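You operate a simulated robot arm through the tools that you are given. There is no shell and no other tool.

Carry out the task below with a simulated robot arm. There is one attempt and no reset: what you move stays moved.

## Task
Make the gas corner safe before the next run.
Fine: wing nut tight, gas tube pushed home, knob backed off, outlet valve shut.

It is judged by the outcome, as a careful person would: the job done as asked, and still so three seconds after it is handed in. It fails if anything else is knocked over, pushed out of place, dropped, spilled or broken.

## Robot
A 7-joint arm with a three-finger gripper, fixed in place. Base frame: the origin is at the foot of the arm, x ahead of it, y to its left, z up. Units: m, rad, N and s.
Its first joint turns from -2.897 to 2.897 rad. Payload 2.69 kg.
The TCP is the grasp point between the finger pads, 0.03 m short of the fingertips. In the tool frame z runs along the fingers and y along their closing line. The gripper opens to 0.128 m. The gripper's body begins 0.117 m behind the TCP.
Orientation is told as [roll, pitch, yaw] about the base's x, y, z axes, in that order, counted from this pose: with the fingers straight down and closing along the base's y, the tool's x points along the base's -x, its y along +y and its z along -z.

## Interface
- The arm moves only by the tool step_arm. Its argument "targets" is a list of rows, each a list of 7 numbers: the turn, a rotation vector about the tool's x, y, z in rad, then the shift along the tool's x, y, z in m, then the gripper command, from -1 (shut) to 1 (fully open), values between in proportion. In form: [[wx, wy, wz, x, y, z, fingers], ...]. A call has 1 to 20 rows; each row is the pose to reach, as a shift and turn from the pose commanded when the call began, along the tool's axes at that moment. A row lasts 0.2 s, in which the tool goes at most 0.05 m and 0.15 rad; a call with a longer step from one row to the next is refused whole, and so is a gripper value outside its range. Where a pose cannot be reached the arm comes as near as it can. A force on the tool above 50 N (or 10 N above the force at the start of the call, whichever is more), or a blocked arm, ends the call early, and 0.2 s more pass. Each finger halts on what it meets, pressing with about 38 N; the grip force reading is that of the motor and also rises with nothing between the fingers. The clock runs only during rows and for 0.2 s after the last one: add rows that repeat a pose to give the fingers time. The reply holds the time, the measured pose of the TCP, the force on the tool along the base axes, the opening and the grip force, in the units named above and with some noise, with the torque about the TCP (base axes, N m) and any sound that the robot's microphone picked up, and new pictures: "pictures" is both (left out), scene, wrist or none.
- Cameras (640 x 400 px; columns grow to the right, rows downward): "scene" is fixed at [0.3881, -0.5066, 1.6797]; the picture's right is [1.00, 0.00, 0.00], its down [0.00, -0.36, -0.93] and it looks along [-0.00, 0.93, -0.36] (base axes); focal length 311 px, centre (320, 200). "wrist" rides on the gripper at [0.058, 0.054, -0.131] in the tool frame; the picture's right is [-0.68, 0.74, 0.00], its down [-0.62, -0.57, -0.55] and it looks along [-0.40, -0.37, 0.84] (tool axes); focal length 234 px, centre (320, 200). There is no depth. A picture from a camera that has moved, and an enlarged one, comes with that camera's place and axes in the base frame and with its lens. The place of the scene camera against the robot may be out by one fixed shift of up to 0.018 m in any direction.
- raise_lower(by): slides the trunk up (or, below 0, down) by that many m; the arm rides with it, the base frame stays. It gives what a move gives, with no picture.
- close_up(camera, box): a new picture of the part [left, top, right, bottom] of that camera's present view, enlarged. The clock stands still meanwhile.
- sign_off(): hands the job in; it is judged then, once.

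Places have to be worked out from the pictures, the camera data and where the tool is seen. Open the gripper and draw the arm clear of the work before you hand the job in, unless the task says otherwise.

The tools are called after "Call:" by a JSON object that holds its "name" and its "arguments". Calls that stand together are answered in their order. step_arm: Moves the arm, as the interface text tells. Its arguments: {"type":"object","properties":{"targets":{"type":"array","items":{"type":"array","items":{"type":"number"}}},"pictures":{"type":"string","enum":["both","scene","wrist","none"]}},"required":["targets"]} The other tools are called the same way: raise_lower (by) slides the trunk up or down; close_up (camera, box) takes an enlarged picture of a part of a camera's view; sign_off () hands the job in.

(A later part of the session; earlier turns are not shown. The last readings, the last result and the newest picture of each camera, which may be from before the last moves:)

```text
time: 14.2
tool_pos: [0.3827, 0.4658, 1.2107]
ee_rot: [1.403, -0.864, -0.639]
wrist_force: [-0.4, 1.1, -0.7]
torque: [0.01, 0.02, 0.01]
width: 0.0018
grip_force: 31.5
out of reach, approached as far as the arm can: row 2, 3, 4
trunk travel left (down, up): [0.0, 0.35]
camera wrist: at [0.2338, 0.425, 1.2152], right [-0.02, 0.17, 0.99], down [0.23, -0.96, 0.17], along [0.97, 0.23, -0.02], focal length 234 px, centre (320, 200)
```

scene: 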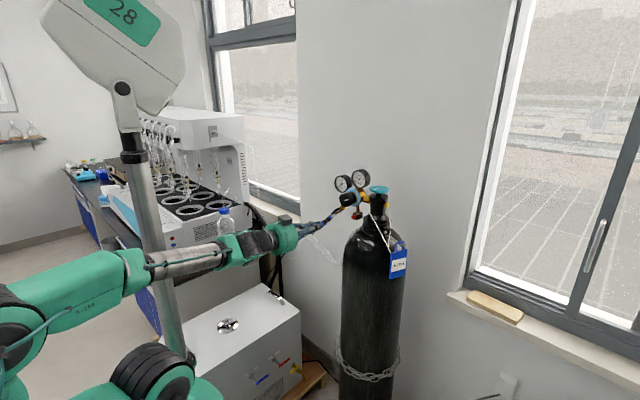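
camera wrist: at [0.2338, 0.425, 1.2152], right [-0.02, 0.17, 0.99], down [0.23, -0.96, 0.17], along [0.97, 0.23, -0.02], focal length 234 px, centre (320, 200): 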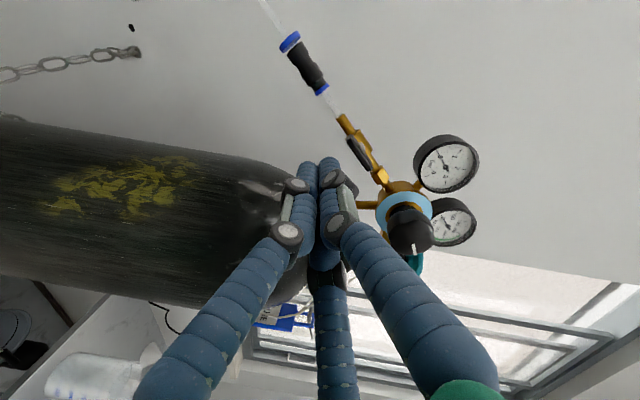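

I'm now about 9 cm short of the lever with a clear view. I'll enlarge the lever and the tube joint to refine positions.

Call:
{"name": "close_up", "arguments": {"camera": "wrist", "box": [300, 90, 420, 210]}}

Call:
{"name": "close_up", "arguments": {"camera": "wrist", "box": [260, 0, 360, 120]}}

Call:
{"name": "close_up", "arguments": {"camera": "wrist", "box": [120, 40, 150, 65]}}

Call:
{"name": "close_up", "arguments": {"camera": "wrist", "box": [370, 180, 450, 270]}}

```text
3.33 times, centred on (360, 150) of wrist
camera zoom: at [0.2338, 0.425, 1.2152], right [-0.02, 0.17, 0.99], down [0.23, -0.96, 0.17], along [0.97, 0.23, -0.02], focal length 781 px, centre (187, 367)
```

zoom: 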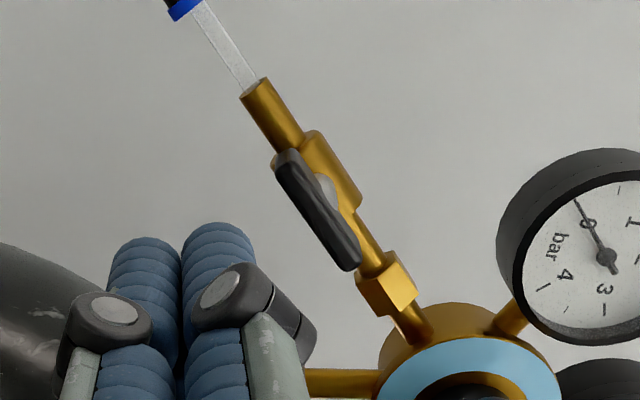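

```text
3.33 times, centred on (310, 60) of wrist
camera zoom: at [0.2338, 0.425, 1.2152], right [-0.02, 0.17, 0.99], down [0.23, -0.96, 0.17], along [0.97, 0.23, -0.02], focal length 781 px, centre (353, 667)
```

zoom: 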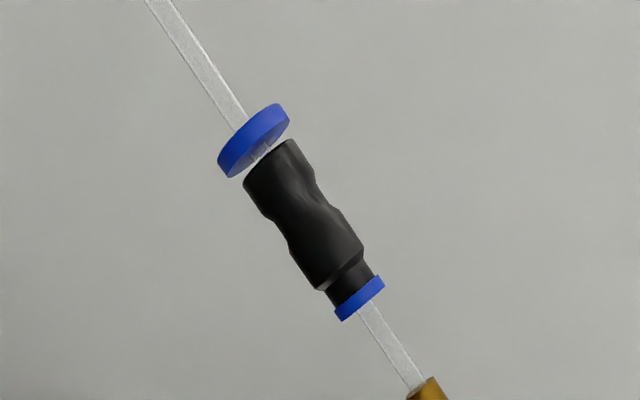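

```text
16.00 times, centred on (135, 52) of wrist
camera zoom: at [0.2338, 0.425, 1.2152], right [-0.02, 0.17, 0.99], down [0.23, -0.96, 0.17], along [0.97, 0.23, -0.02], focal length 3747 px, centre (3280, 2560)
```

zoom: 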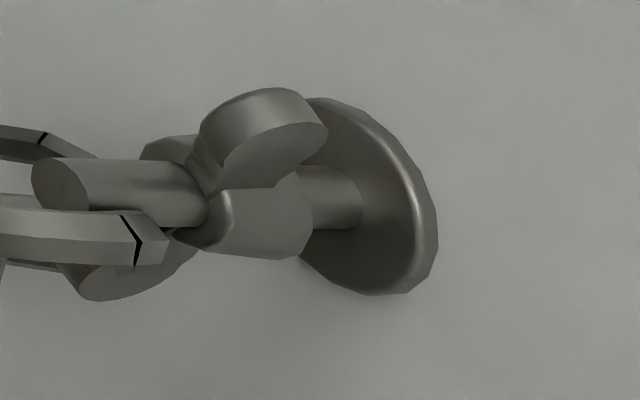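

```text
4.44 times, centred on (410, 225) of wrist
camera zoom: at [0.2338, 0.425, 1.2152], right [-0.02, 0.17, 0.99], down [0.23, -0.96, 0.17], along [0.97, 0.23, -0.02], focal length 1041 px, centre (-80, 89)
```

zoom: 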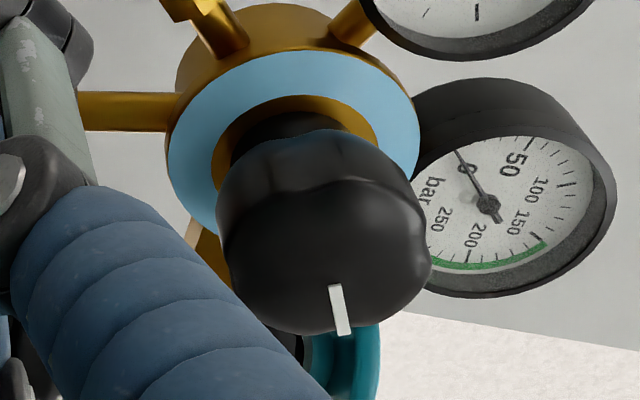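

The lever centre is about (0.450, 0.530, 1.241), 45 mm long, and clearly in line with the pipe. The wing nut stands off its wall flange and the tube ring stands off the connector, so I'll deal with those after. First the lever: I'll stage the closed fingers just below its lower end.

Call:
{"name": "step_arm", "arguments": {"targets": [[0, 0, 0, -0.006, -0.0028, 0.012, -1], [0, 0, 0, -0.0128, -0.0063, 0.024, -1], [0, 0, 0, -0.0138, -0.006, 0.038, -1], [0, 0, 0, -0.0138, -0.006, 0.038, -1]]}}

```text
time: 15.2
tool_pos: [0.4019, 0.4753, 1.2205]
ee_rot: [1.405, -0.862, -0.64]
wrist_force: [0.5, 0.1, 0.1]
torque: [-0.01, 0.0, 0.04]
width: 0.0019
grip_force: 31.6
out of reach, approached as far as the arm can: row 1, 2, 3, 4
trunk travel left (down, up): [0.0, 0.35]
camera wrist: at [0.2538, 0.4348, 1.2251], right [-0.02, 0.17, 0.99], down [0.23, -0.96, 0.16], along [0.97, 0.23, -0.02], focal length 234 px, centre (320, 200)
```

scene: 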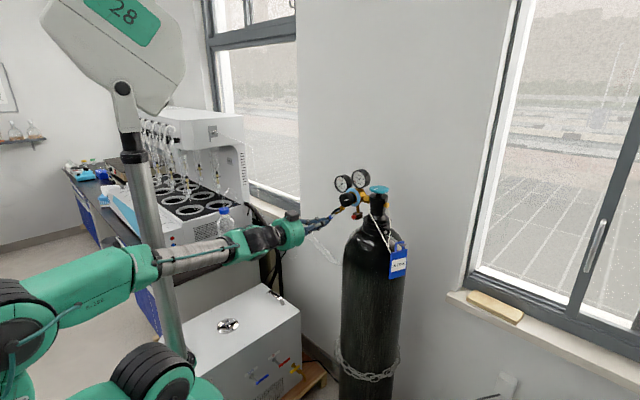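
wrist: 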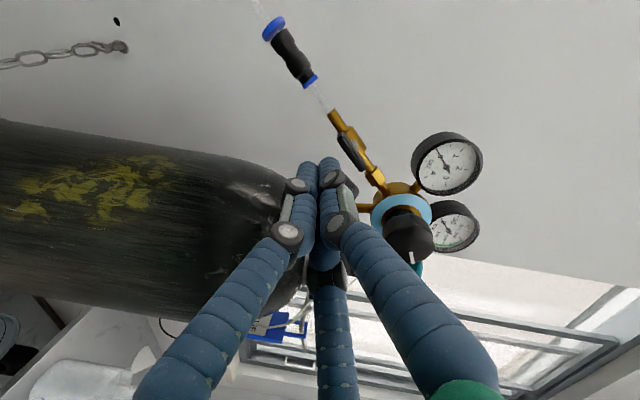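

The tool stops about 2 cm short again, so a joint seems to be at its limit, possibly the wrist roll. The closed fingers don't care about roll, so I'll try rolling the tool by 0.3 rad while moving to the same staging point.

Call:
{"name": "step_arm", "arguments": {"targets": [[0, 0, 0.14, 0.0007, -0.005, 0.01, -1], [0, 0, 0.28, 0.0014, -0.01, 0.0196, -1], [0, 0, 0.28, 0.0014, -0.01, 0.0196, -1]], "pictures": "wrist"}}

```text
time: 16.0
tool_pos: [0.3991, 0.4783, 1.2346]
ee_rot: [1.416, -0.588, -0.688]
wrist_force: [0.5, 0.1, 0.5]
torque: [0.0, -0.01, 0.02]
width: 0.0025
grip_force: 31.4
out of reach, approached as far as the arm can: row 1, 2, 3
trunk travel left (down, up): [0.0, 0.35]
camera wrist: at [0.2528, 0.4425, 1.265], right [0.2, -0.01, 0.98], down [0.2, -0.98, -0.05], along [0.96, 0.21, -0.19], focal length 234 px, centre (320, 200)
```

wrist: 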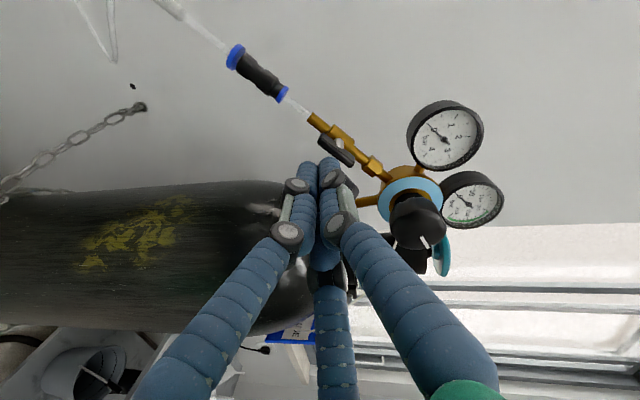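

Rolling that way made it worse, so I'll roll the other way by about 0.7 rad with the same target.

Call:
{"name": "step_arm", "arguments": {"targets": [[0, 0, -0.14, 0, 0, 0, -1], [0, 0, -0.28, 0.0007, -0.006, 0.005, -1], [0, 0, -0.42, 0.0014, -0.012, 0.011, -1], [0, 0, -0.56, 0.0021, -0.018, 0.016, -1], [0, 0, -0.7, 0.0029, -0.0233, 0.0216, -1], [0, 0, -0.7, 0.0029, -0.0233, 0.0216, -1]], "pictures": "both"}}

```text
time: 17.4
tool_pos: [0.4184, 0.4859, 1.2124]
ee_rot: [1.219, -1.273, -0.423]
wrist_force: [1.5, 0.1, 0.1]
torque: [0.0, 0.02, 0.0]
width: 0.0021
grip_force: 31.4
trunk travel left (down, up): [0.0, 0.35]
camera wrist: at [0.2771, 0.4351, 1.1856], right [-0.32, 0.42, 0.85], down [0.17, -0.86, 0.49], along [0.93, 0.3, 0.2], focal length 234 px, centre (320, 200)
```

scene: 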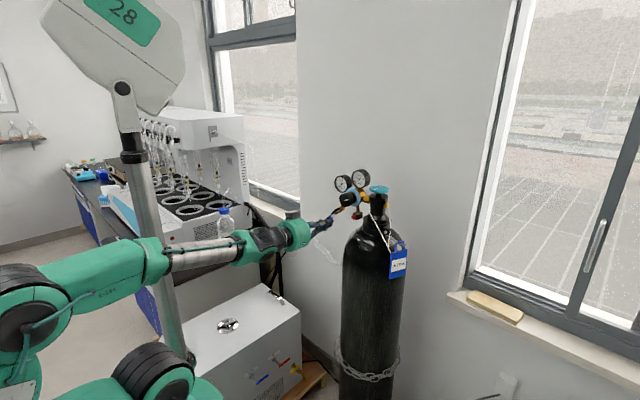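
wrist: 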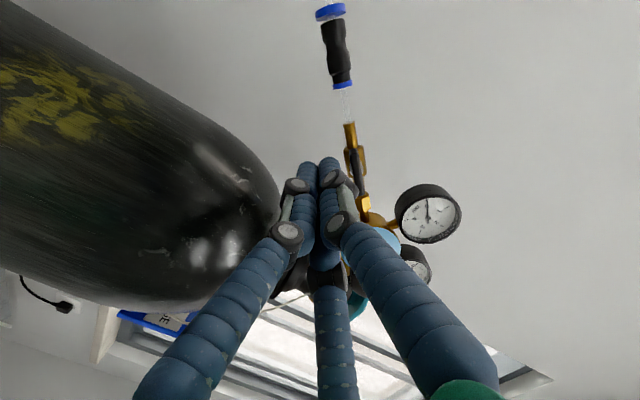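

That freed the wrist: the tool is at the staging point (0.418, 0.486, 1.212). I'll check the fingertips against the lever before going in.

Call:
{"name": "close_up", "arguments": {"camera": "wrist", "box": [270, 90, 430, 250]}}

Call:
{"name": "close_up", "arguments": {"camera": "scene", "box": [290, 170, 380, 240]}}

```text
2.50 times, centred on (350, 170) of wrist
camera zoom: at [0.2771, 0.4351, 1.1856], right [-0.32, 0.42, 0.85], down [0.17, -0.86, 0.49], along [0.93, 0.3, 0.2], focal length 585 px, centre (245, 275)
```

zoom: 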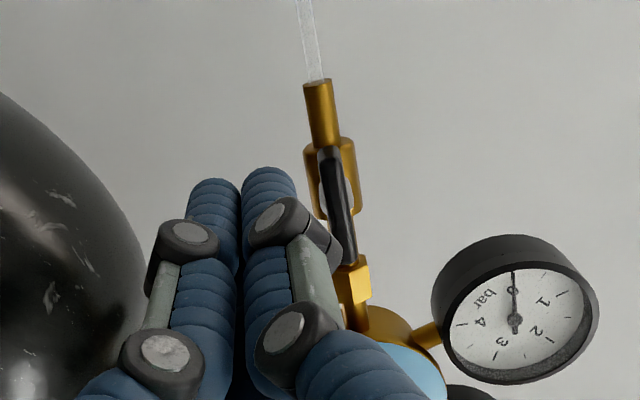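

```text
5.71 times, centred on (335, 205) of scene
camera zoom: at [0.3881, -0.5066, 1.6797], right [1.0, 0.0, 0.0], down [0.0, -0.36, -0.93], along [0.0, 0.93, -0.36], focal length 1779 px, centre (234, 171)
```

zoom: 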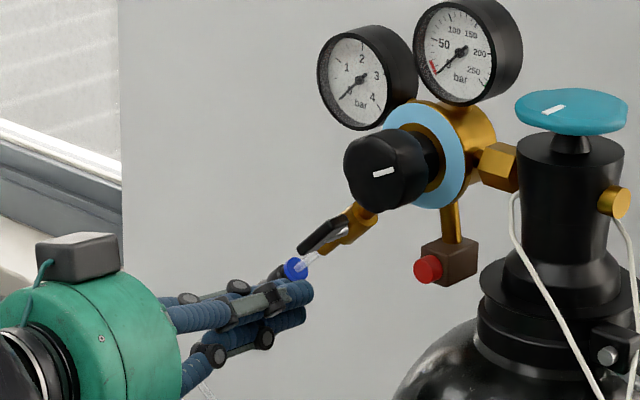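

The fingertips are below and to the front of the lever with a few millimetres of clearance. I'll advance 3.2 cm along the tool axis so the tips reach the lever's depth.

Call:
{"name": "step_arm", "arguments": {"targets": [[0, 0, 0, 0, 0, 0.011, -1], [0, 0, 0, 0, 0, 0.022, -1], [0, 0, 0, 0, 0, 0.032, -1], [0, 0, 0, 0, 0, 0.032, -1]], "pictures": "both"}}

Call:
{"name": "close_up", "arguments": {"camera": "wrist", "box": [270, 90, 430, 250]}}

Call:
{"name": "close_up", "arguments": {"camera": "scene", "box": [310, 180, 370, 230]}}

```text
time: 18.4
tool_pos: [0.4413, 0.5091, 1.2086]
ee_rot: [1.219, -1.271, -0.423]
wrist_force: [-0.3, 0.3, 0.3]
torque: [0.03, 0.03, 0.01]
width: 0.0021
grip_force: 32.0
trunk travel left (down, up): [0.0, 0.35]
camera wrist: at [0.2994, 0.4585, 1.1822], right [-0.32, 0.42, 0.85], down [0.17, -0.86, 0.49], along [0.93, 0.3, 0.2], focal length 234 px, centre (320, 200)
```

scene: 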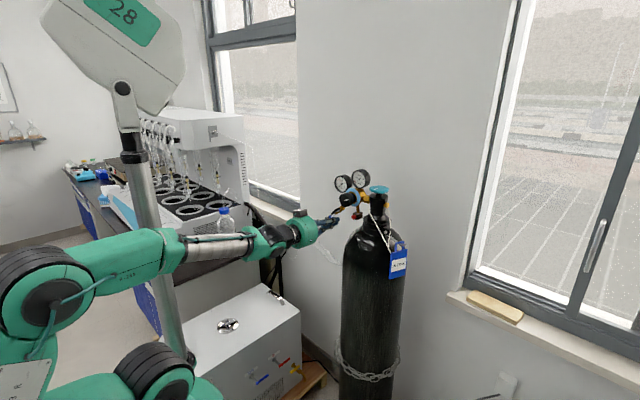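
wrist: 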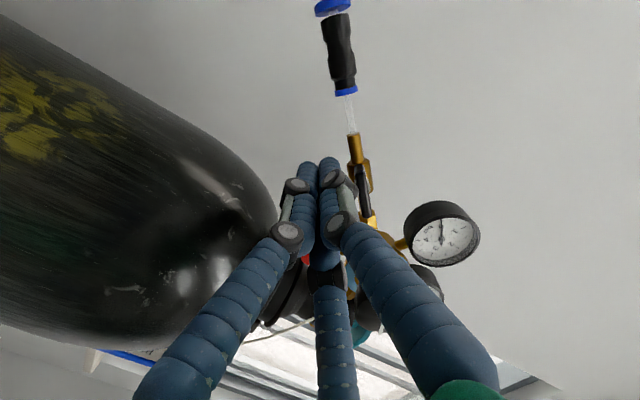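

```text
2.50 times, centred on (350, 170) of wrist
camera zoom: at [0.2994, 0.4585, 1.1822], right [-0.32, 0.42, 0.85], down [0.17, -0.86, 0.49], along [0.93, 0.3, 0.2], focal length 585 px, centre (245, 275)
```

zoom: 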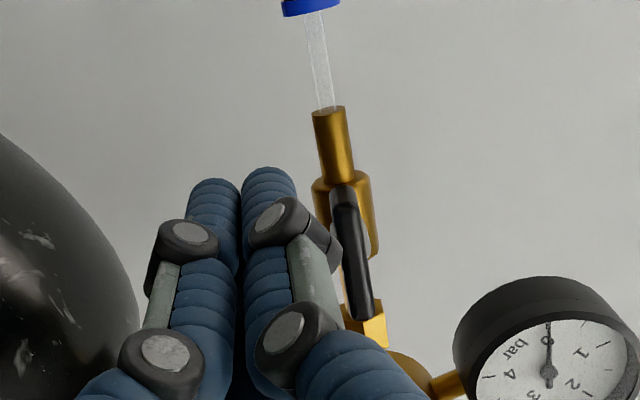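

```text
8.00 times, centred on (340, 205) of scene
camera zoom: at [0.3881, -0.5066, 1.6797], right [1.0, 0.0, 0.0], down [0.0, -0.36, -0.93], along [0.0, 0.93, -0.36], focal length 2491 px, centre (160, 160)
```

zoom: 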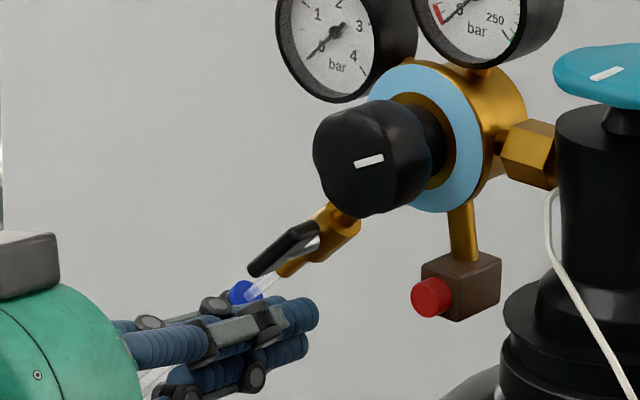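

The tips are level with the lever, about 12 mm clear on its underside. I'll now press the closed fingers against the lower end and swing it clockwise, first through roughly 30°.

Call:
{"name": "step_arm", "arguments": {"targets": [[0, 0, 0, -0.0038, 0.0048, -0.0005, -1], [0, 0, 0, -0.0078, 0.0096, -0.001, -1], [0, 0, 0, -0.0066, 0.0159, -0.0011, -1], [0, 0, 0, -0.007, 0.0222, -0.0013, -1]], "pictures": "wrist"}}

Call:
{"name": "close_up", "arguments": {"camera": "wrist", "box": [270, 90, 430, 250]}}

Call:
{"name": "close_up", "arguments": {"camera": "scene", "box": [310, 180, 370, 230]}}

```text
time: 19.4
tool_pos: [0.4269, 0.5235, 1.2236]
ee_rot: [1.223, -1.27, -0.423]
wrist_force: [0.2, 1.0, -3.6]
torque: [0.0, 0.04, 0.02]
width: 0.0023
grip_force: 31.0
trunk travel left (down, up): [0.0, 0.35]
camera wrist: at [0.2856, 0.4718, 1.1961], right [-0.32, 0.42, 0.85], down [0.17, -0.86, 0.49], along [0.93, 0.3, 0.2], focal length 234 px, centre (320, 200)
```

wrist: 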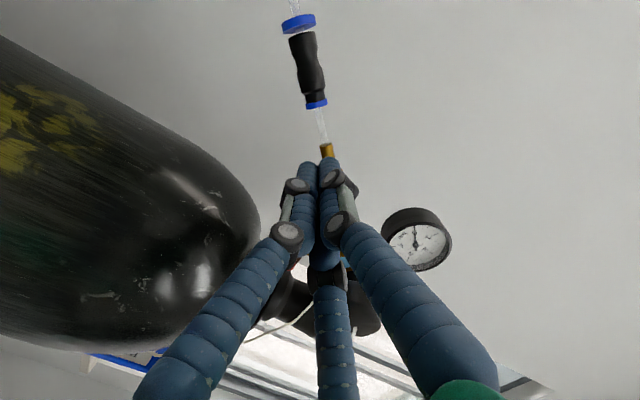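

```text
2.50 times, centred on (350, 170) of wrist
camera zoom: at [0.2856, 0.4718, 1.1961], right [-0.32, 0.42, 0.85], down [0.17, -0.86, 0.49], along [0.93, 0.3, 0.2], focal length 585 px, centre (245, 275)
```

zoom: 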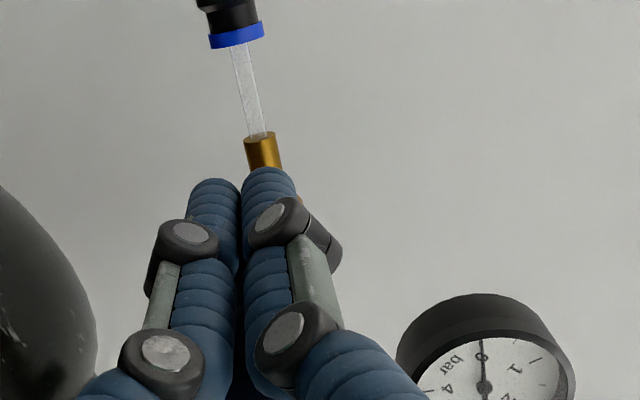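

```text
8.00 times, centred on (340, 205) of scene
camera zoom: at [0.3881, -0.5066, 1.6797], right [1.0, 0.0, 0.0], down [0.0, -0.36, -0.93], along [0.0, 0.93, -0.36], focal length 2491 px, centre (160, 160)
```

zoom: 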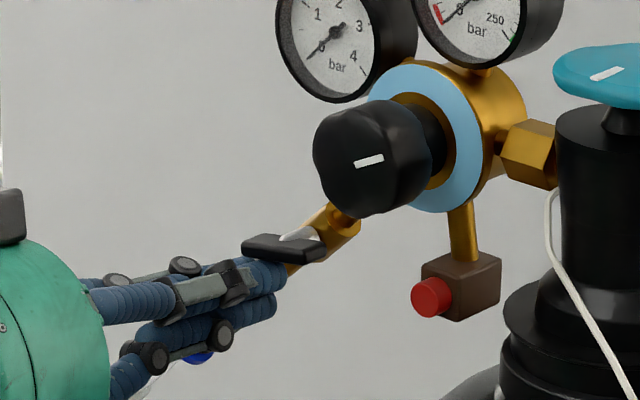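

The lever has swung to about level with only 3.6 N on the tool, so clockwise is free. I'll continue the arc.

Call:
{"name": "step_arm", "arguments": {"targets": [[0, 0, 0, -0.0021, 0.0061, -0.0004, -1], [0, 0, 0, -0.0057, 0.0115, -0.0009, -1], [0, 0, 0, -0.0105, 0.0156, -0.0015, -1]], "pictures": "wrist"}}

Call:
{"name": "close_up", "arguments": {"camera": "scene", "box": [310, 180, 370, 230]}}

```text
time: 20.2
tool_pos: [0.4186, 0.5302, 1.2381]
ee_rot: [1.221, -1.271, -0.427]
wrist_force: [-0.4, 0.9, -0.3]
torque: [-0.01, 0.03, 0.02]
width: 0.0021
grip_force: 31.0
trunk travel left (down, up): [0.0, 0.35]
camera wrist: at [0.2769, 0.4802, 1.2106], right [-0.32, 0.42, 0.85], down [0.17, -0.86, 0.49], along [0.93, 0.3, 0.2], focal length 234 px, centre (320, 200)
```

wrist: 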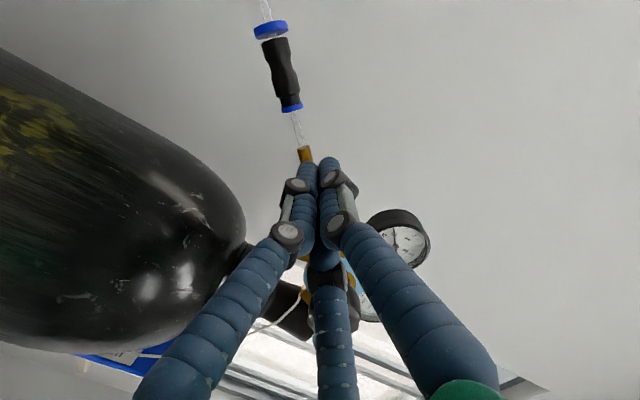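

```text
8.00 times, centred on (340, 205) of scene
camera zoom: at [0.3881, -0.5066, 1.6797], right [1.0, 0.0, 0.0], down [0.0, -0.36, -0.93], along [0.0, 0.93, -0.36], focal length 2491 px, centre (160, 160)
```

zoom: 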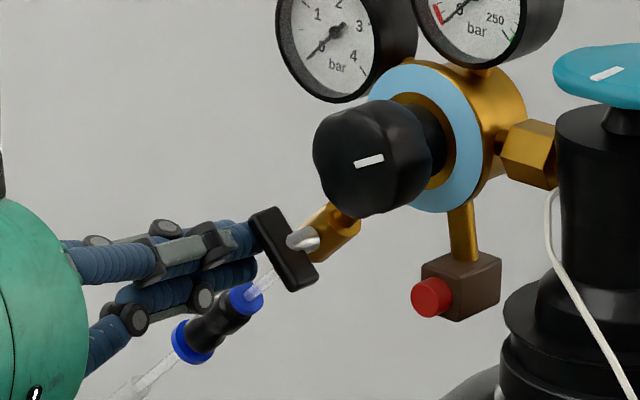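

The lever now stands across the pipe. I'll back the fingers off to the left and out to check its angle accurately.

Call:
{"name": "step_arm", "arguments": {"targets": [[0, 0, 0, 0.003, 0.01, 0, -1], [0, 0, 0, 0.0055, 0.0193, -0.005, -1], [0, 0, 0, 0.0055, 0.0193, -0.04, -1], [0, 0, 0, 0.0055, 0.0193, -0.07, -1]], "pictures": "wrist"}}

Call:
{"name": "close_up", "arguments": {"camera": "wrist", "box": [270, 80, 430, 240]}}

Call:
{"name": "close_up", "arguments": {"camera": "scene", "box": [320, 190, 360, 220]}}

```text
time: 21.2
tool_pos: [0.3565, 0.4946, 1.244]
ee_rot: [1.218, -1.271, -0.421]
wrist_force: [0.3, 0.3, -1.0]
torque: [0.04, -0.06, -0.03]
width: 0.0025
grip_force: 31.6
trunk travel left (down, up): [0.0, 0.35]
camera wrist: at [0.2144, 0.4437, 1.2174], right [-0.32, 0.42, 0.85], down [0.17, -0.86, 0.49], along [0.93, 0.3, 0.2], focal length 234 px, centre (320, 200)
```

wrist: 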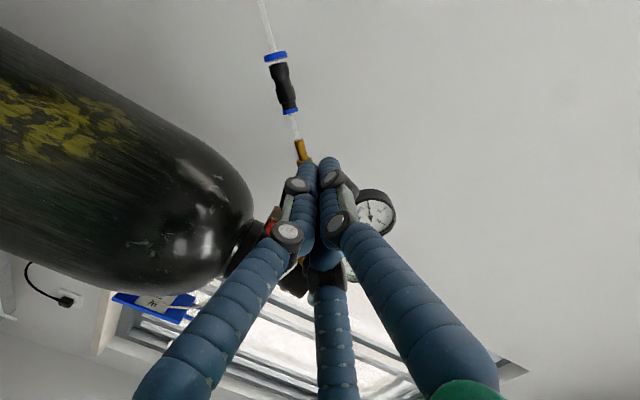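

```text
2.50 times, centred on (350, 160) of wrist
camera zoom: at [0.2144, 0.4437, 1.2174], right [-0.32, 0.42, 0.85], down [0.17, -0.86, 0.49], along [0.93, 0.3, 0.2], focal length 585 px, centre (245, 300)
```

zoom: 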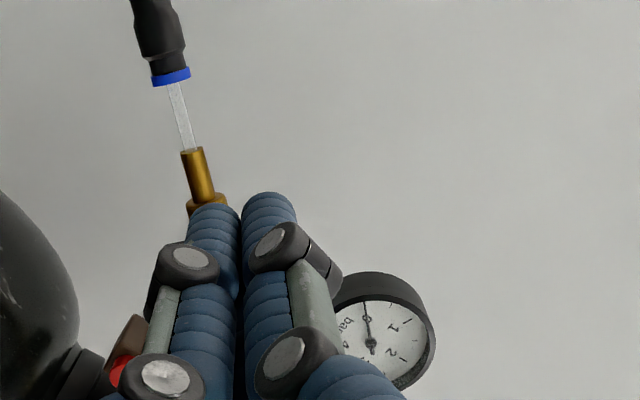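

```text
13.33 times, centred on (340, 205) of scene
camera zoom: at [0.3881, -0.5066, 1.6797], right [1.0, 0.0, 0.0], down [0.0, -0.36, -0.93], along [0.0, 0.93, -0.36], focal length 4151 px, centre (53, 133)
```

zoom: 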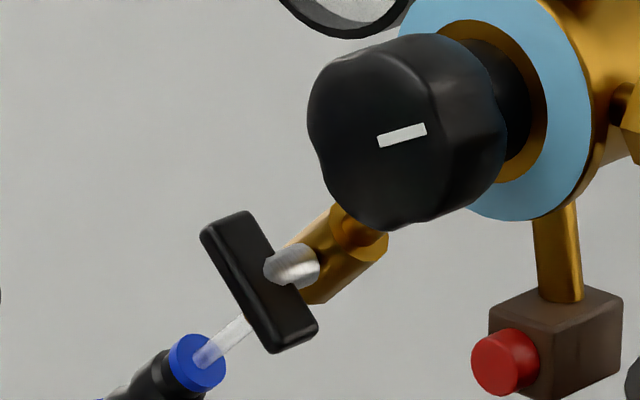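

The lever now sits square across the pipe, so the outlet valve is shut. Next is the tube. Its clear sleeve is centred near (0.377, 0.642, 1.110) on the 45° axis. I'll roll the tool so the sleeve lies along tool x and move to a staging point in front of it.

Call:
{"name": "step_arm", "arguments": {"targets": [[0, 0, -0.139, 0.0074, 0.0027, 0.0031, -1], [0, 0, -0.278, 0.0149, 0.0053, 0.0062, -1], [0, 0, -0.417, 0.0223, 0.008, 0.0093, -1], [0, 0, -0.556, 0.0297, 0.0107, 0.0124, -1], [0, 0, -0.695, 0.0372, 0.0133, 0.0155, -1], [0, 0, -0.834, 0.0446, 0.016, 0.0186, -1], [0, 0, -0.973, 0.052, 0.0186, 0.0217, -1], [0, 0, -1.112, 0.0595, 0.0213, 0.0248, -1], [0, 0, -1.251, 0.0669, 0.024, 0.0279, -1], [0, 0, -1.39, 0.0743, 0.0266, 0.0311, -1], [0, 0, -1.529, 0.0817, 0.0293, 0.0342, -1], [0, 0, -1.668, 0.0892, 0.032, 0.0373, -1], [0, 0, -1.807, 0.0966, 0.0346, 0.0404, -1], [0, 0, -1.946, 0.104, 0.0373, 0.0435, -1], [0, 0, -2.085, 0.1115, 0.0399, 0.0466, -1], [0, 0, -2.224, 0.1189, 0.0426, 0.0497, -1], [0, 0, -2.363, 0.1263, 0.0453, 0.0528, -1], [0, 0, -2.502, 0.1338, 0.0479, 0.0559, -1], [0, 0, -2.64, 0.1412, 0.0506, 0.059, -1]], "pictures": "both"}}

```text
time: 25.2
tool_pos: [0.3242, 0.5894, 1.1176]
ee_rot: [-1.427, 0.784, 2.483]
wrist_force: [0.9, -0.7, 0.6]
torque: [0.0, 0.01, 0.02]
width: 0.0023
grip_force: 31.8
trunk travel left (down, up): [0.0, 0.35]
camera wrist: at [0.2923, 0.4392, 1.1352], right [-0.04, -0.1, -0.99], down [-0.98, 0.18, 0.02], along [0.17, 0.98, -0.11], focal length 234 px, centre (320, 200)
```

scene: 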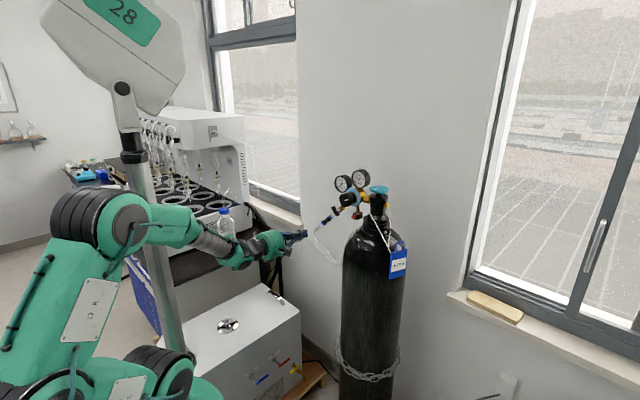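
wrist: 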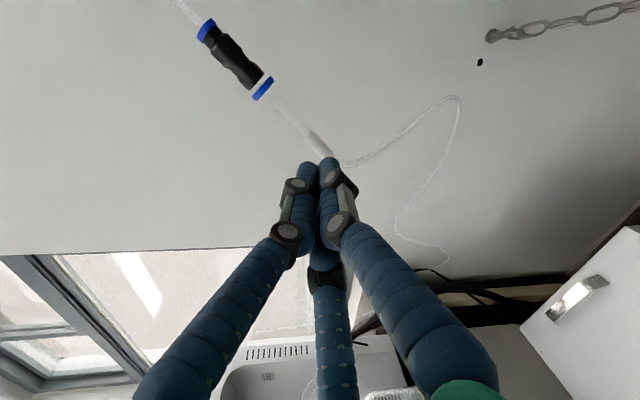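

The staging pose was reached and the sleeve and ring are in view. I'll enlarge to refine the sleeve position and look at the ring gap from this side.

Call:
{"name": "close_up", "arguments": {"camera": "wrist", "box": [180, 0, 380, 200]}}

Call:
{"name": "close_up", "arguments": {"camera": "wrist", "box": [180, 0, 300, 120]}}

Call:
{"name": "close_up", "arguments": {"camera": "wrist", "box": [280, 90, 370, 180]}}

Call:
{"name": "close_up", "arguments": {"camera": "wrist", "box": [470, 10, 530, 70]}}

```text
2.00 times, centred on (280, 100) of wrist
camera zoom: at [0.2923, 0.4392, 1.1352], right [-0.04, -0.1, -0.99], down [-0.98, 0.18, 0.02], along [0.17, 0.98, -0.11], focal length 468 px, centre (400, 400)
```

zoom: 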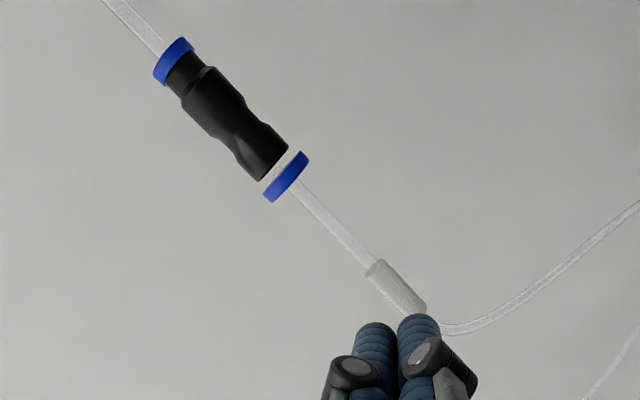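

```text
3.33 times, centred on (240, 60) of wrist
camera zoom: at [0.2923, 0.4392, 1.1352], right [-0.04, -0.1, -0.99], down [-0.98, 0.18, 0.02], along [0.17, 0.98, -0.11], focal length 781 px, centre (587, 667)
```

zoom: 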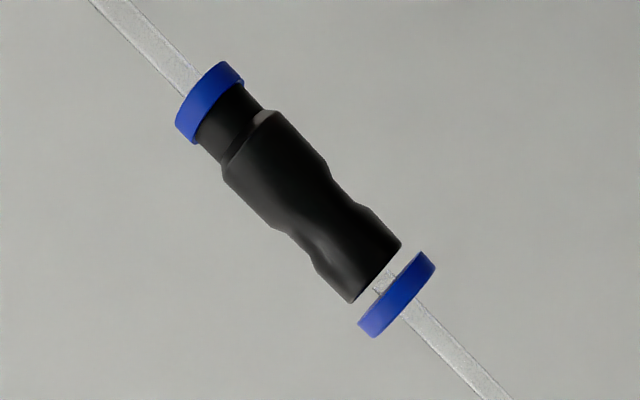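

```text
4.44 times, centred on (325, 135) of wrist
camera zoom: at [0.2923, 0.4392, 1.1352], right [-0.04, -0.1, -0.99], down [-0.98, 0.18, 0.02], along [0.17, 0.98, -0.11], focal length 1041 px, centre (298, 489)
```

zoom: 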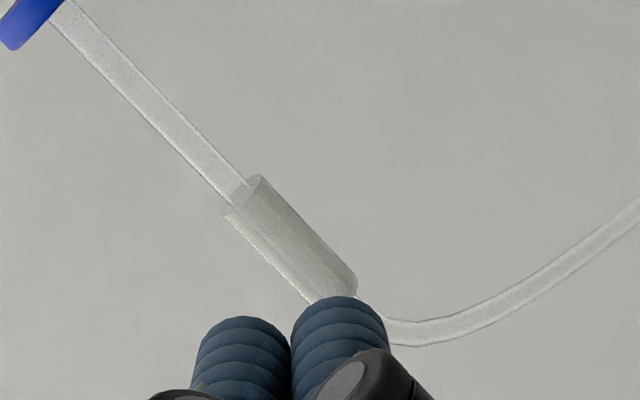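

```text
6.67 times, centred on (500, 40) of wrist
camera zoom: at [0.2923, 0.4392, 1.1352], right [-0.04, -0.1, -0.99], down [-0.98, 0.18, 0.02], along [0.17, 0.98, -0.11], focal length 1561 px, centre (-880, 1267)
```

zoom: 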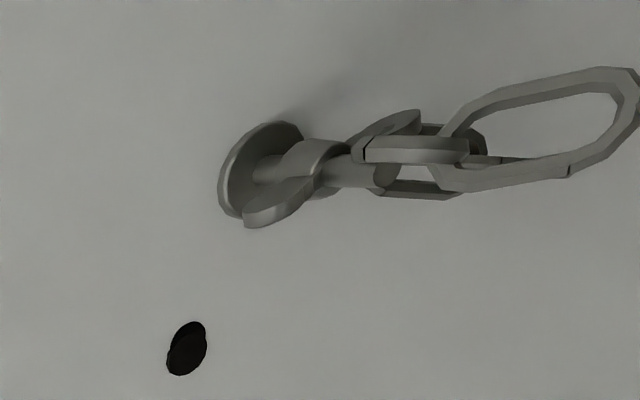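

The gap between the tube's blue ring and the connector body is clear from this side too, about 5–6 mm. The sleeve is at about (0.380, 0.645, 1.111). I'll open the fingers partway and straddle the sleeve.

Call:
{"name": "step_arm", "arguments": {"targets": [[0, 0, 0, 0, 0, 0, 0.0], [0, 0, 0, 0, 0, 0, 0.25], [0, 0, 0, 0.0005, -0.0003, 0.016, 0.25], [0, 0, 0, 0.001, -0.0006, 0.032, 0.25], [0, 0, 0, 0.0015, -0.0009, 0.05, 0.25], [0, 0, 0, 0.0019, -0.0012, 0.0665, 0.25], [0, 0, 0, 0.0019, -0.0012, 0.0665, 0.25]], "pictures": "both"}}

Call:
{"name": "close_up", "arguments": {"camera": "wrist", "box": [240, 100, 400, 260]}}

Call:
{"name": "close_up", "arguments": {"camera": "scene", "box": [290, 190, 370, 250]}}

```text
time: 26.8
tool_pos: [0.3704, 0.6357, 1.1117]
ee_rot: [-1.426, 0.781, 2.483]
wrist_force: [-0.1, 0.0, -0.4]
torque: [-0.04, 0.02, -0.03]
width: 0.08
grip_force: 0.1
trunk travel left (down, up): [0.0, 0.35]
camera wrist: at [0.3382, 0.4873, 1.1305], right [-0.04, -0.1, -0.99], down [-0.98, 0.18, 0.02], along [0.17, 0.98, -0.11], focal length 234 px, centre (320, 200)
```

scene: 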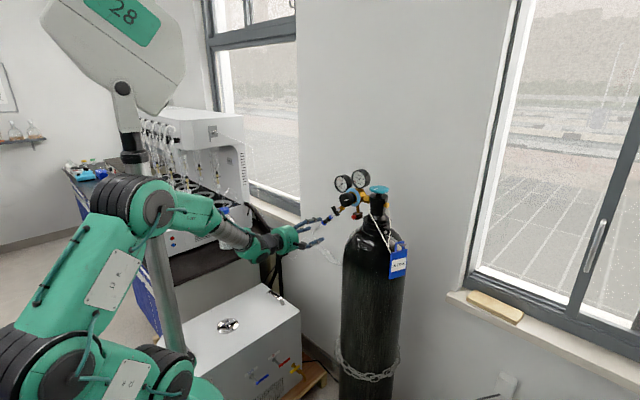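
wrist: 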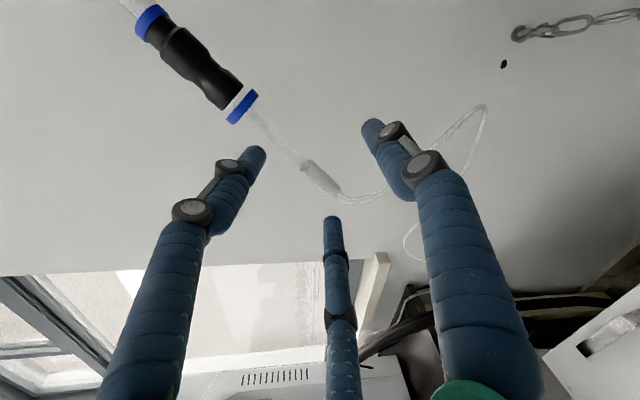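

```text
2.50 times, centred on (320, 180) of wrist
camera zoom: at [0.3382, 0.4873, 1.1305], right [-0.04, -0.1, -0.99], down [-0.98, 0.18, 0.02], along [0.17, 0.98, -0.11], focal length 585 px, centre (320, 250)
```

zoom: 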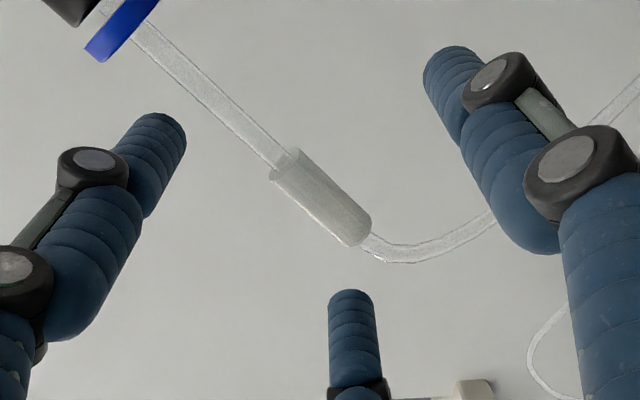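

```text
6.67 times, centred on (330, 220) of scene
camera zoom: at [0.3881, -0.5066, 1.6797], right [1.0, 0.0, 0.0], down [0.0, -0.36, -0.93], along [0.0, 0.93, -0.36], focal length 2076 px, centre (253, 67)
```

zoom: 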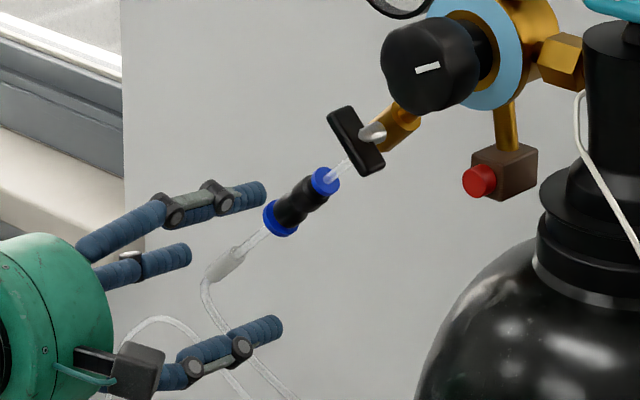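

The sleeve is centred between the three fingers with the hose clear of them. I'll close on it.

Call:
{"name": "step_arm", "arguments": {"targets": [[0, 0, 0, 0, 0, 0, -0.3], [0, 0, 0, 0, 0, 0, -0.8], [0, 0, 0, 0, 0, 0, -1], [0, 0, 0, 0, 0, 0, -1]], "pictures": "both"}}

Call:
{"name": "close_up", "arguments": {"camera": "wrist", "box": [200, 40, 400, 240]}}

Call:
{"name": "close_up", "arguments": {"camera": "scene", "box": [290, 190, 370, 250]}}

```text
time: 27.8
tool_pos: [0.3693, 0.6372, 1.1159]
ee_rot: [-1.431, 0.783, 2.482]
wrist_force: [-3.5, 16.4, 14.6]
torque: [-0.15, -0.43, 0.23]
width: 0.0173
grip_force: 42.6
trunk travel left (down, up): [0.0, 0.35]
camera wrist: at [0.3375, 0.4881, 1.1324], right [-0.04, -0.1, -0.99], down [-0.98, 0.18, 0.02], along [0.17, 0.98, -0.11], focal length 234 px, centre (320, 200)
```

scene: 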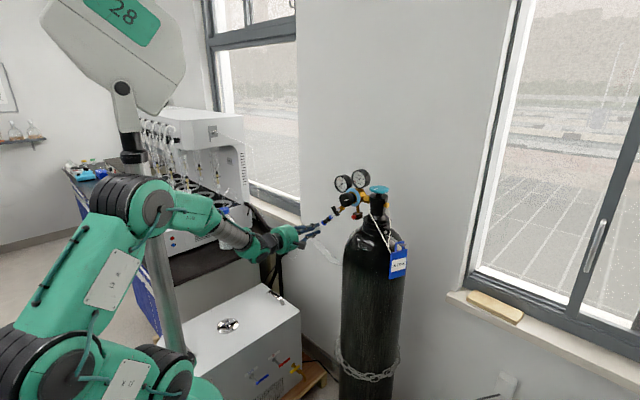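
wrist: 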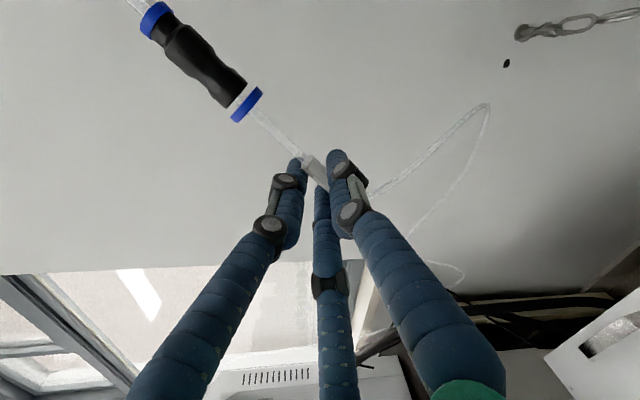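

```text
2.00 times, centred on (300, 140) of wrist
camera zoom: at [0.3375, 0.4881, 1.1324], right [-0.04, -0.1, -0.99], down [-0.98, 0.18, 0.02], along [0.17, 0.98, -0.11], focal length 468 px, centre (360, 320)
```

zoom: 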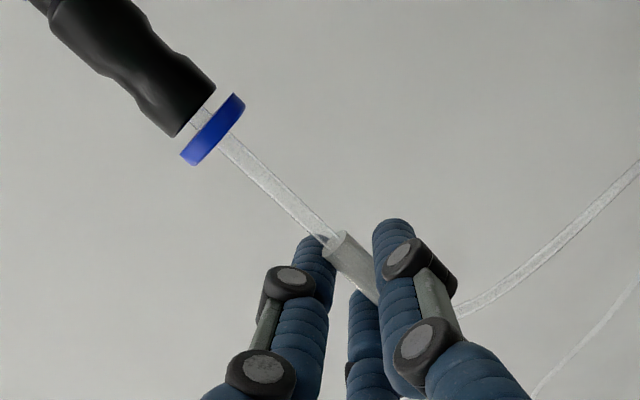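

```text
6.67 times, centred on (330, 220) of scene
camera zoom: at [0.3881, -0.5066, 1.6797], right [1.0, 0.0, 0.0], down [0.0, -0.36, -0.93], along [0.0, 0.93, -0.36], focal length 2076 px, centre (253, 67)
```

zoom: 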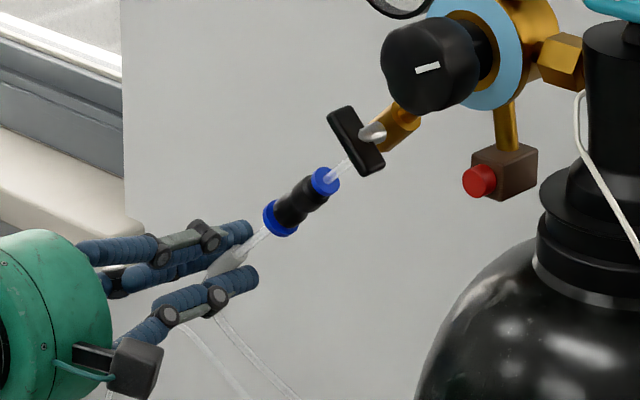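

The fingers hold the sleeve (width 17 mm), with some sideways strain that I'll relieve by shifting 4 mm. Then I'll push the tube along its axis toward the connector in small steps, watching the force.

Call:
{"name": "step_arm", "arguments": {"targets": [[0, 0, 0, 0, -0.004, 0, -1], [0, 0, 0, 0.002, -0.004, -0.0002, -1], [0, 0, 0, 0.004, -0.004, -0.0003, -1]], "pictures": "both"}}

Call:
{"name": "close_up", "arguments": {"camera": "wrist", "box": [200, 40, 400, 240]}}

```text
time: 28.6
tool_pos: [0.3701, 0.6364, 1.1174]
ee_rot: [-1.423, 0.782, 2.484]
wrist_force: [2.3, 5.8, 1.9]
torque: [-0.49, -0.32, 0.16]
width: 0.0168
grip_force: 42.1
trunk travel left (down, up): [0.0, 0.35]
camera wrist: at [0.3383, 0.4874, 1.1349], right [-0.04, -0.11, -0.99], down [-0.98, 0.18, 0.02], along [0.17, 0.98, -0.11], focal length 234 px, centre (320, 200)
```

scene: 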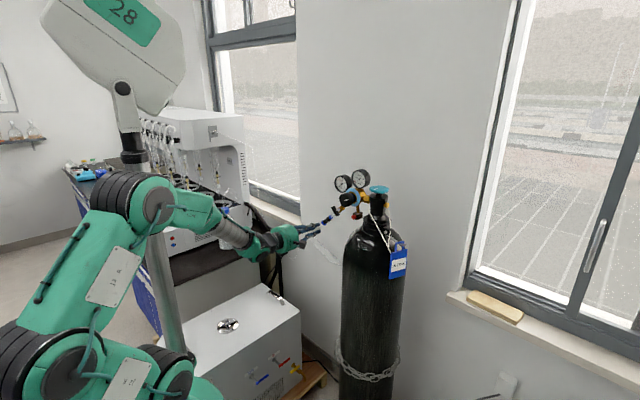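
wrist: 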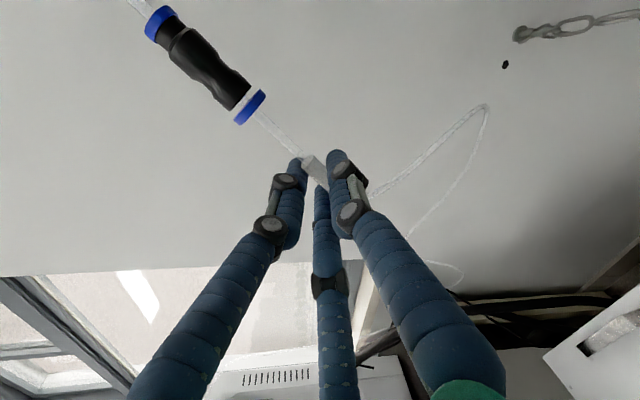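

```text
2.00 times, centred on (300, 140) of wrist
camera zoom: at [0.3383, 0.4874, 1.1349], right [-0.04, -0.11, -0.99], down [-0.98, 0.18, 0.02], along [0.17, 0.98, -0.11], focal length 468 px, centre (360, 320)
```

zoom: 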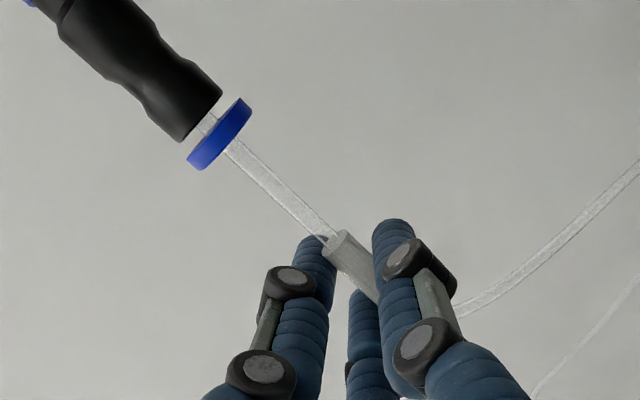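

The sleeve moved about 2 mm toward the ring while the ring stayed still, so the tube slides in and was not home. Force along the axis is small, so I'll keep pushing.

Call:
{"name": "step_arm", "arguments": {"targets": [[0, 0, 0, 0.003, 0, -0.0002, -1], [0, 0, 0, 0.006, 0, -0.0005, -1], [0, 0, 0, 0.009, 0, -0.0007, -1]], "pictures": "wrist"}}

Call:
{"name": "close_up", "arguments": {"camera": "wrist", "box": [200, 40, 400, 240]}}

```text
time: 29.4
tool_pos: [0.3745, 0.6324, 1.1238]
ee_rot: [-1.424, 0.782, 2.484]
wrist_force: [0.7, -8.8, -5.5]
torque: [-0.68, -0.09, 0.14]
width: 0.0165
grip_force: 41.8
trunk travel left (down, up): [0.0, 0.35]
camera wrist: at [0.343, 0.4827, 1.1414], right [-0.04, -0.1, -0.99], down [-0.98, 0.18, 0.02], along [0.17, 0.98, -0.11], focal length 234 px, centre (320, 200)
```

wrist: 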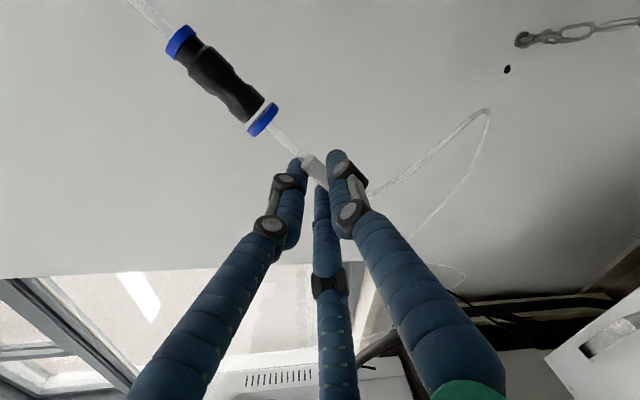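

```text
2.00 times, centred on (300, 140) of wrist
camera zoom: at [0.343, 0.4827, 1.1414], right [-0.04, -0.1, -0.99], down [-0.98, 0.18, 0.02], along [0.17, 0.98, -0.11], focal length 468 px, centre (360, 320)
```

zoom: 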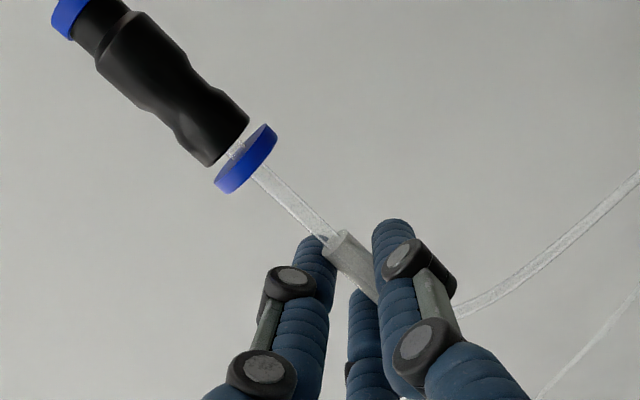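

The tube keeps sliding in easily, about 8 mm so far. I'll keep pushing with a small sideways correction, watching for a stop.

Call:
{"name": "step_arm", "arguments": {"targets": [[0, 0, 0, 0.003, 0.001, -0.0002, -1], [0, 0, 0, 0.006, 0.002, -0.0005, -1], [0, 0, 0, 0.009, 0.002, -0.0007, -1]], "pictures": "wrist"}}

Call:
{"name": "close_up", "arguments": {"camera": "wrist", "box": [200, 40, 400, 240]}}

```text
time: 30.2
tool_pos: [0.3797, 0.6278, 1.13]
ee_rot: [-1.425, 0.781, 2.484]
wrist_force: [-9.5, 3.2, -6.6]
torque: [-0.22, -0.12, 0.03]
width: 0.0165
grip_force: 41.8
trunk travel left (down, up): [0.0, 0.35]
camera wrist: at [0.3476, 0.4783, 1.1471], right [-0.04, -0.1, -0.99], down [-0.98, 0.18, 0.02], along [0.17, 0.98, -0.11], focal length 234 px, centre (320, 200)
```

wrist: 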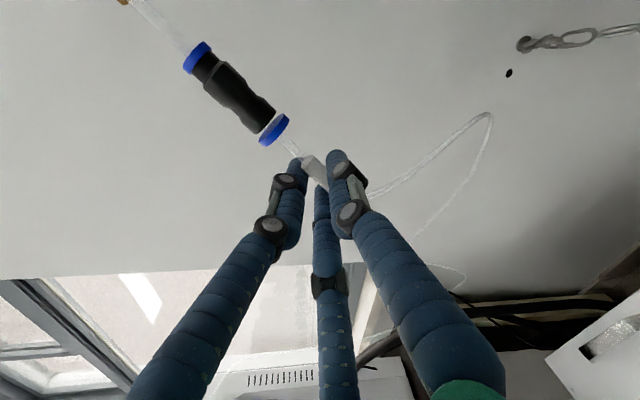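

```text
2.00 times, centred on (300, 140) of wrist
camera zoom: at [0.3476, 0.4783, 1.1471], right [-0.04, -0.1, -0.99], down [-0.98, 0.18, 0.02], along [0.17, 0.98, -0.11], focal length 468 px, centre (360, 320)
```

zoom: 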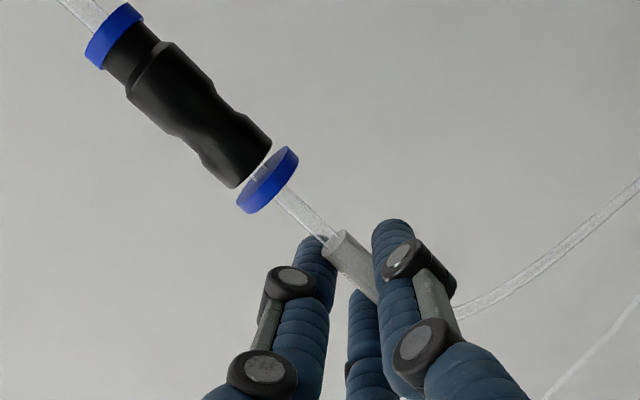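

Another 8 mm in, with about 11 N now resisting along the axis. I'll continue in small steps until it seats.

Call:
{"name": "step_arm", "arguments": {"targets": [[0, 0, 0, 0.002, 0, -0.0002, -1], [0, 0, 0, 0.004, 0, -0.0003, -1], [0, 0, 0, 0.006, 0, -0.0005, -1]], "pictures": "wrist"}}

Call:
{"name": "close_up", "arguments": {"camera": "wrist", "box": [200, 40, 400, 240]}}

```text
time: 31.0
tool_pos: [0.3807, 0.6251, 1.1321]
ee_rot: [-1.422, 0.784, 2.489]
wrist_force: [-24.3, 19.9, -15.2]
torque: [-0.71, -0.06, 0.71]
width: 0.0164
grip_force: 42.4
trunk travel left (down, up): [0.0, 0.35]
camera wrist: at [0.3496, 0.4767, 1.15], right [-0.04, -0.11, -0.99], down [-0.98, 0.17, 0.02], along [0.17, 0.98, -0.11], focal length 234 px, centre (320, 200)
```

wrist: 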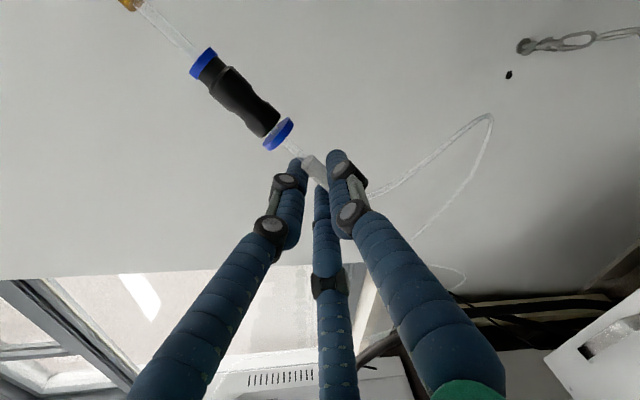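

```text
2.00 times, centred on (300, 140) of wrist
camera zoom: at [0.3496, 0.4767, 1.15], right [-0.04, -0.11, -0.99], down [-0.98, 0.17, 0.02], along [0.17, 0.98, -0.11], focal length 468 px, centre (360, 320)
```

zoom: 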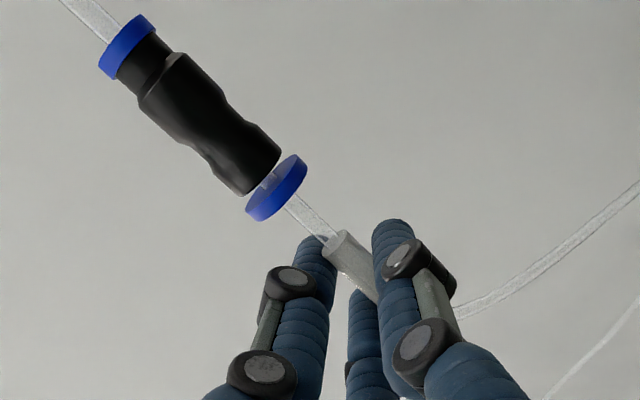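

The axial force has risen to about 33 N and the motion is lagging, so either an O-ring or the end stop. I'll look closely, then press a little further to tell which.

Call:
{"name": "step_arm", "arguments": {"targets": [[0, 0, 0, 0.001, 0, -0.0001, -1], [0, 0, 0, 0.002, 0, -0.0002, -1], [0, 0, 0, 0.003, 0, -0.0003, -1]], "pictures": "wrist"}}

Call:
{"name": "close_up", "arguments": {"camera": "wrist", "box": [240, 80, 340, 180]}}

```text
time: 31.9
tool_pos: [0.3801, 0.6242, 1.1296]
ee_rot: [-1.414, 0.786, 2.502]
wrist_force: [-20.7, 30.1, -12.7]
torque: [0.33, -0.4, -0.45]
width: 0.018
grip_force: 43.8
trunk travel left (down, up): [0.0, 0.35]
stopped in row 3: the force on the tool passed its limit at 50 N (the readings are from after the stop); the commanded pose is now the measured one
camera wrist: at [0.3495, 0.477, 1.1501], right [-0.04, -0.11, -0.99], down [-0.99, 0.17, 0.02], along [0.17, 0.98, -0.12], focal length 234 px, centre (320, 200)
```

wrist: 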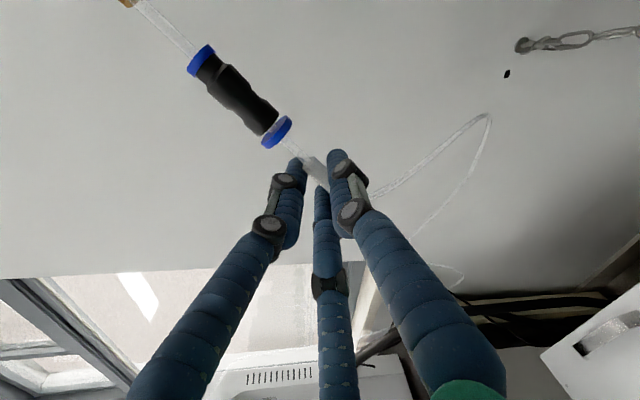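

```text
4.00 times, centred on (290, 130) of wrist
camera zoom: at [0.3495, 0.477, 1.1501], right [-0.04, -0.11, -0.99], down [-0.99, 0.17, 0.02], along [0.17, 0.98, -0.12], focal length 937 px, centre (440, 480)
```

zoom: 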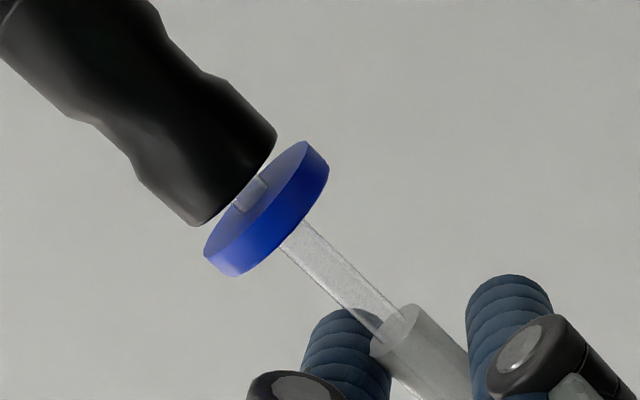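

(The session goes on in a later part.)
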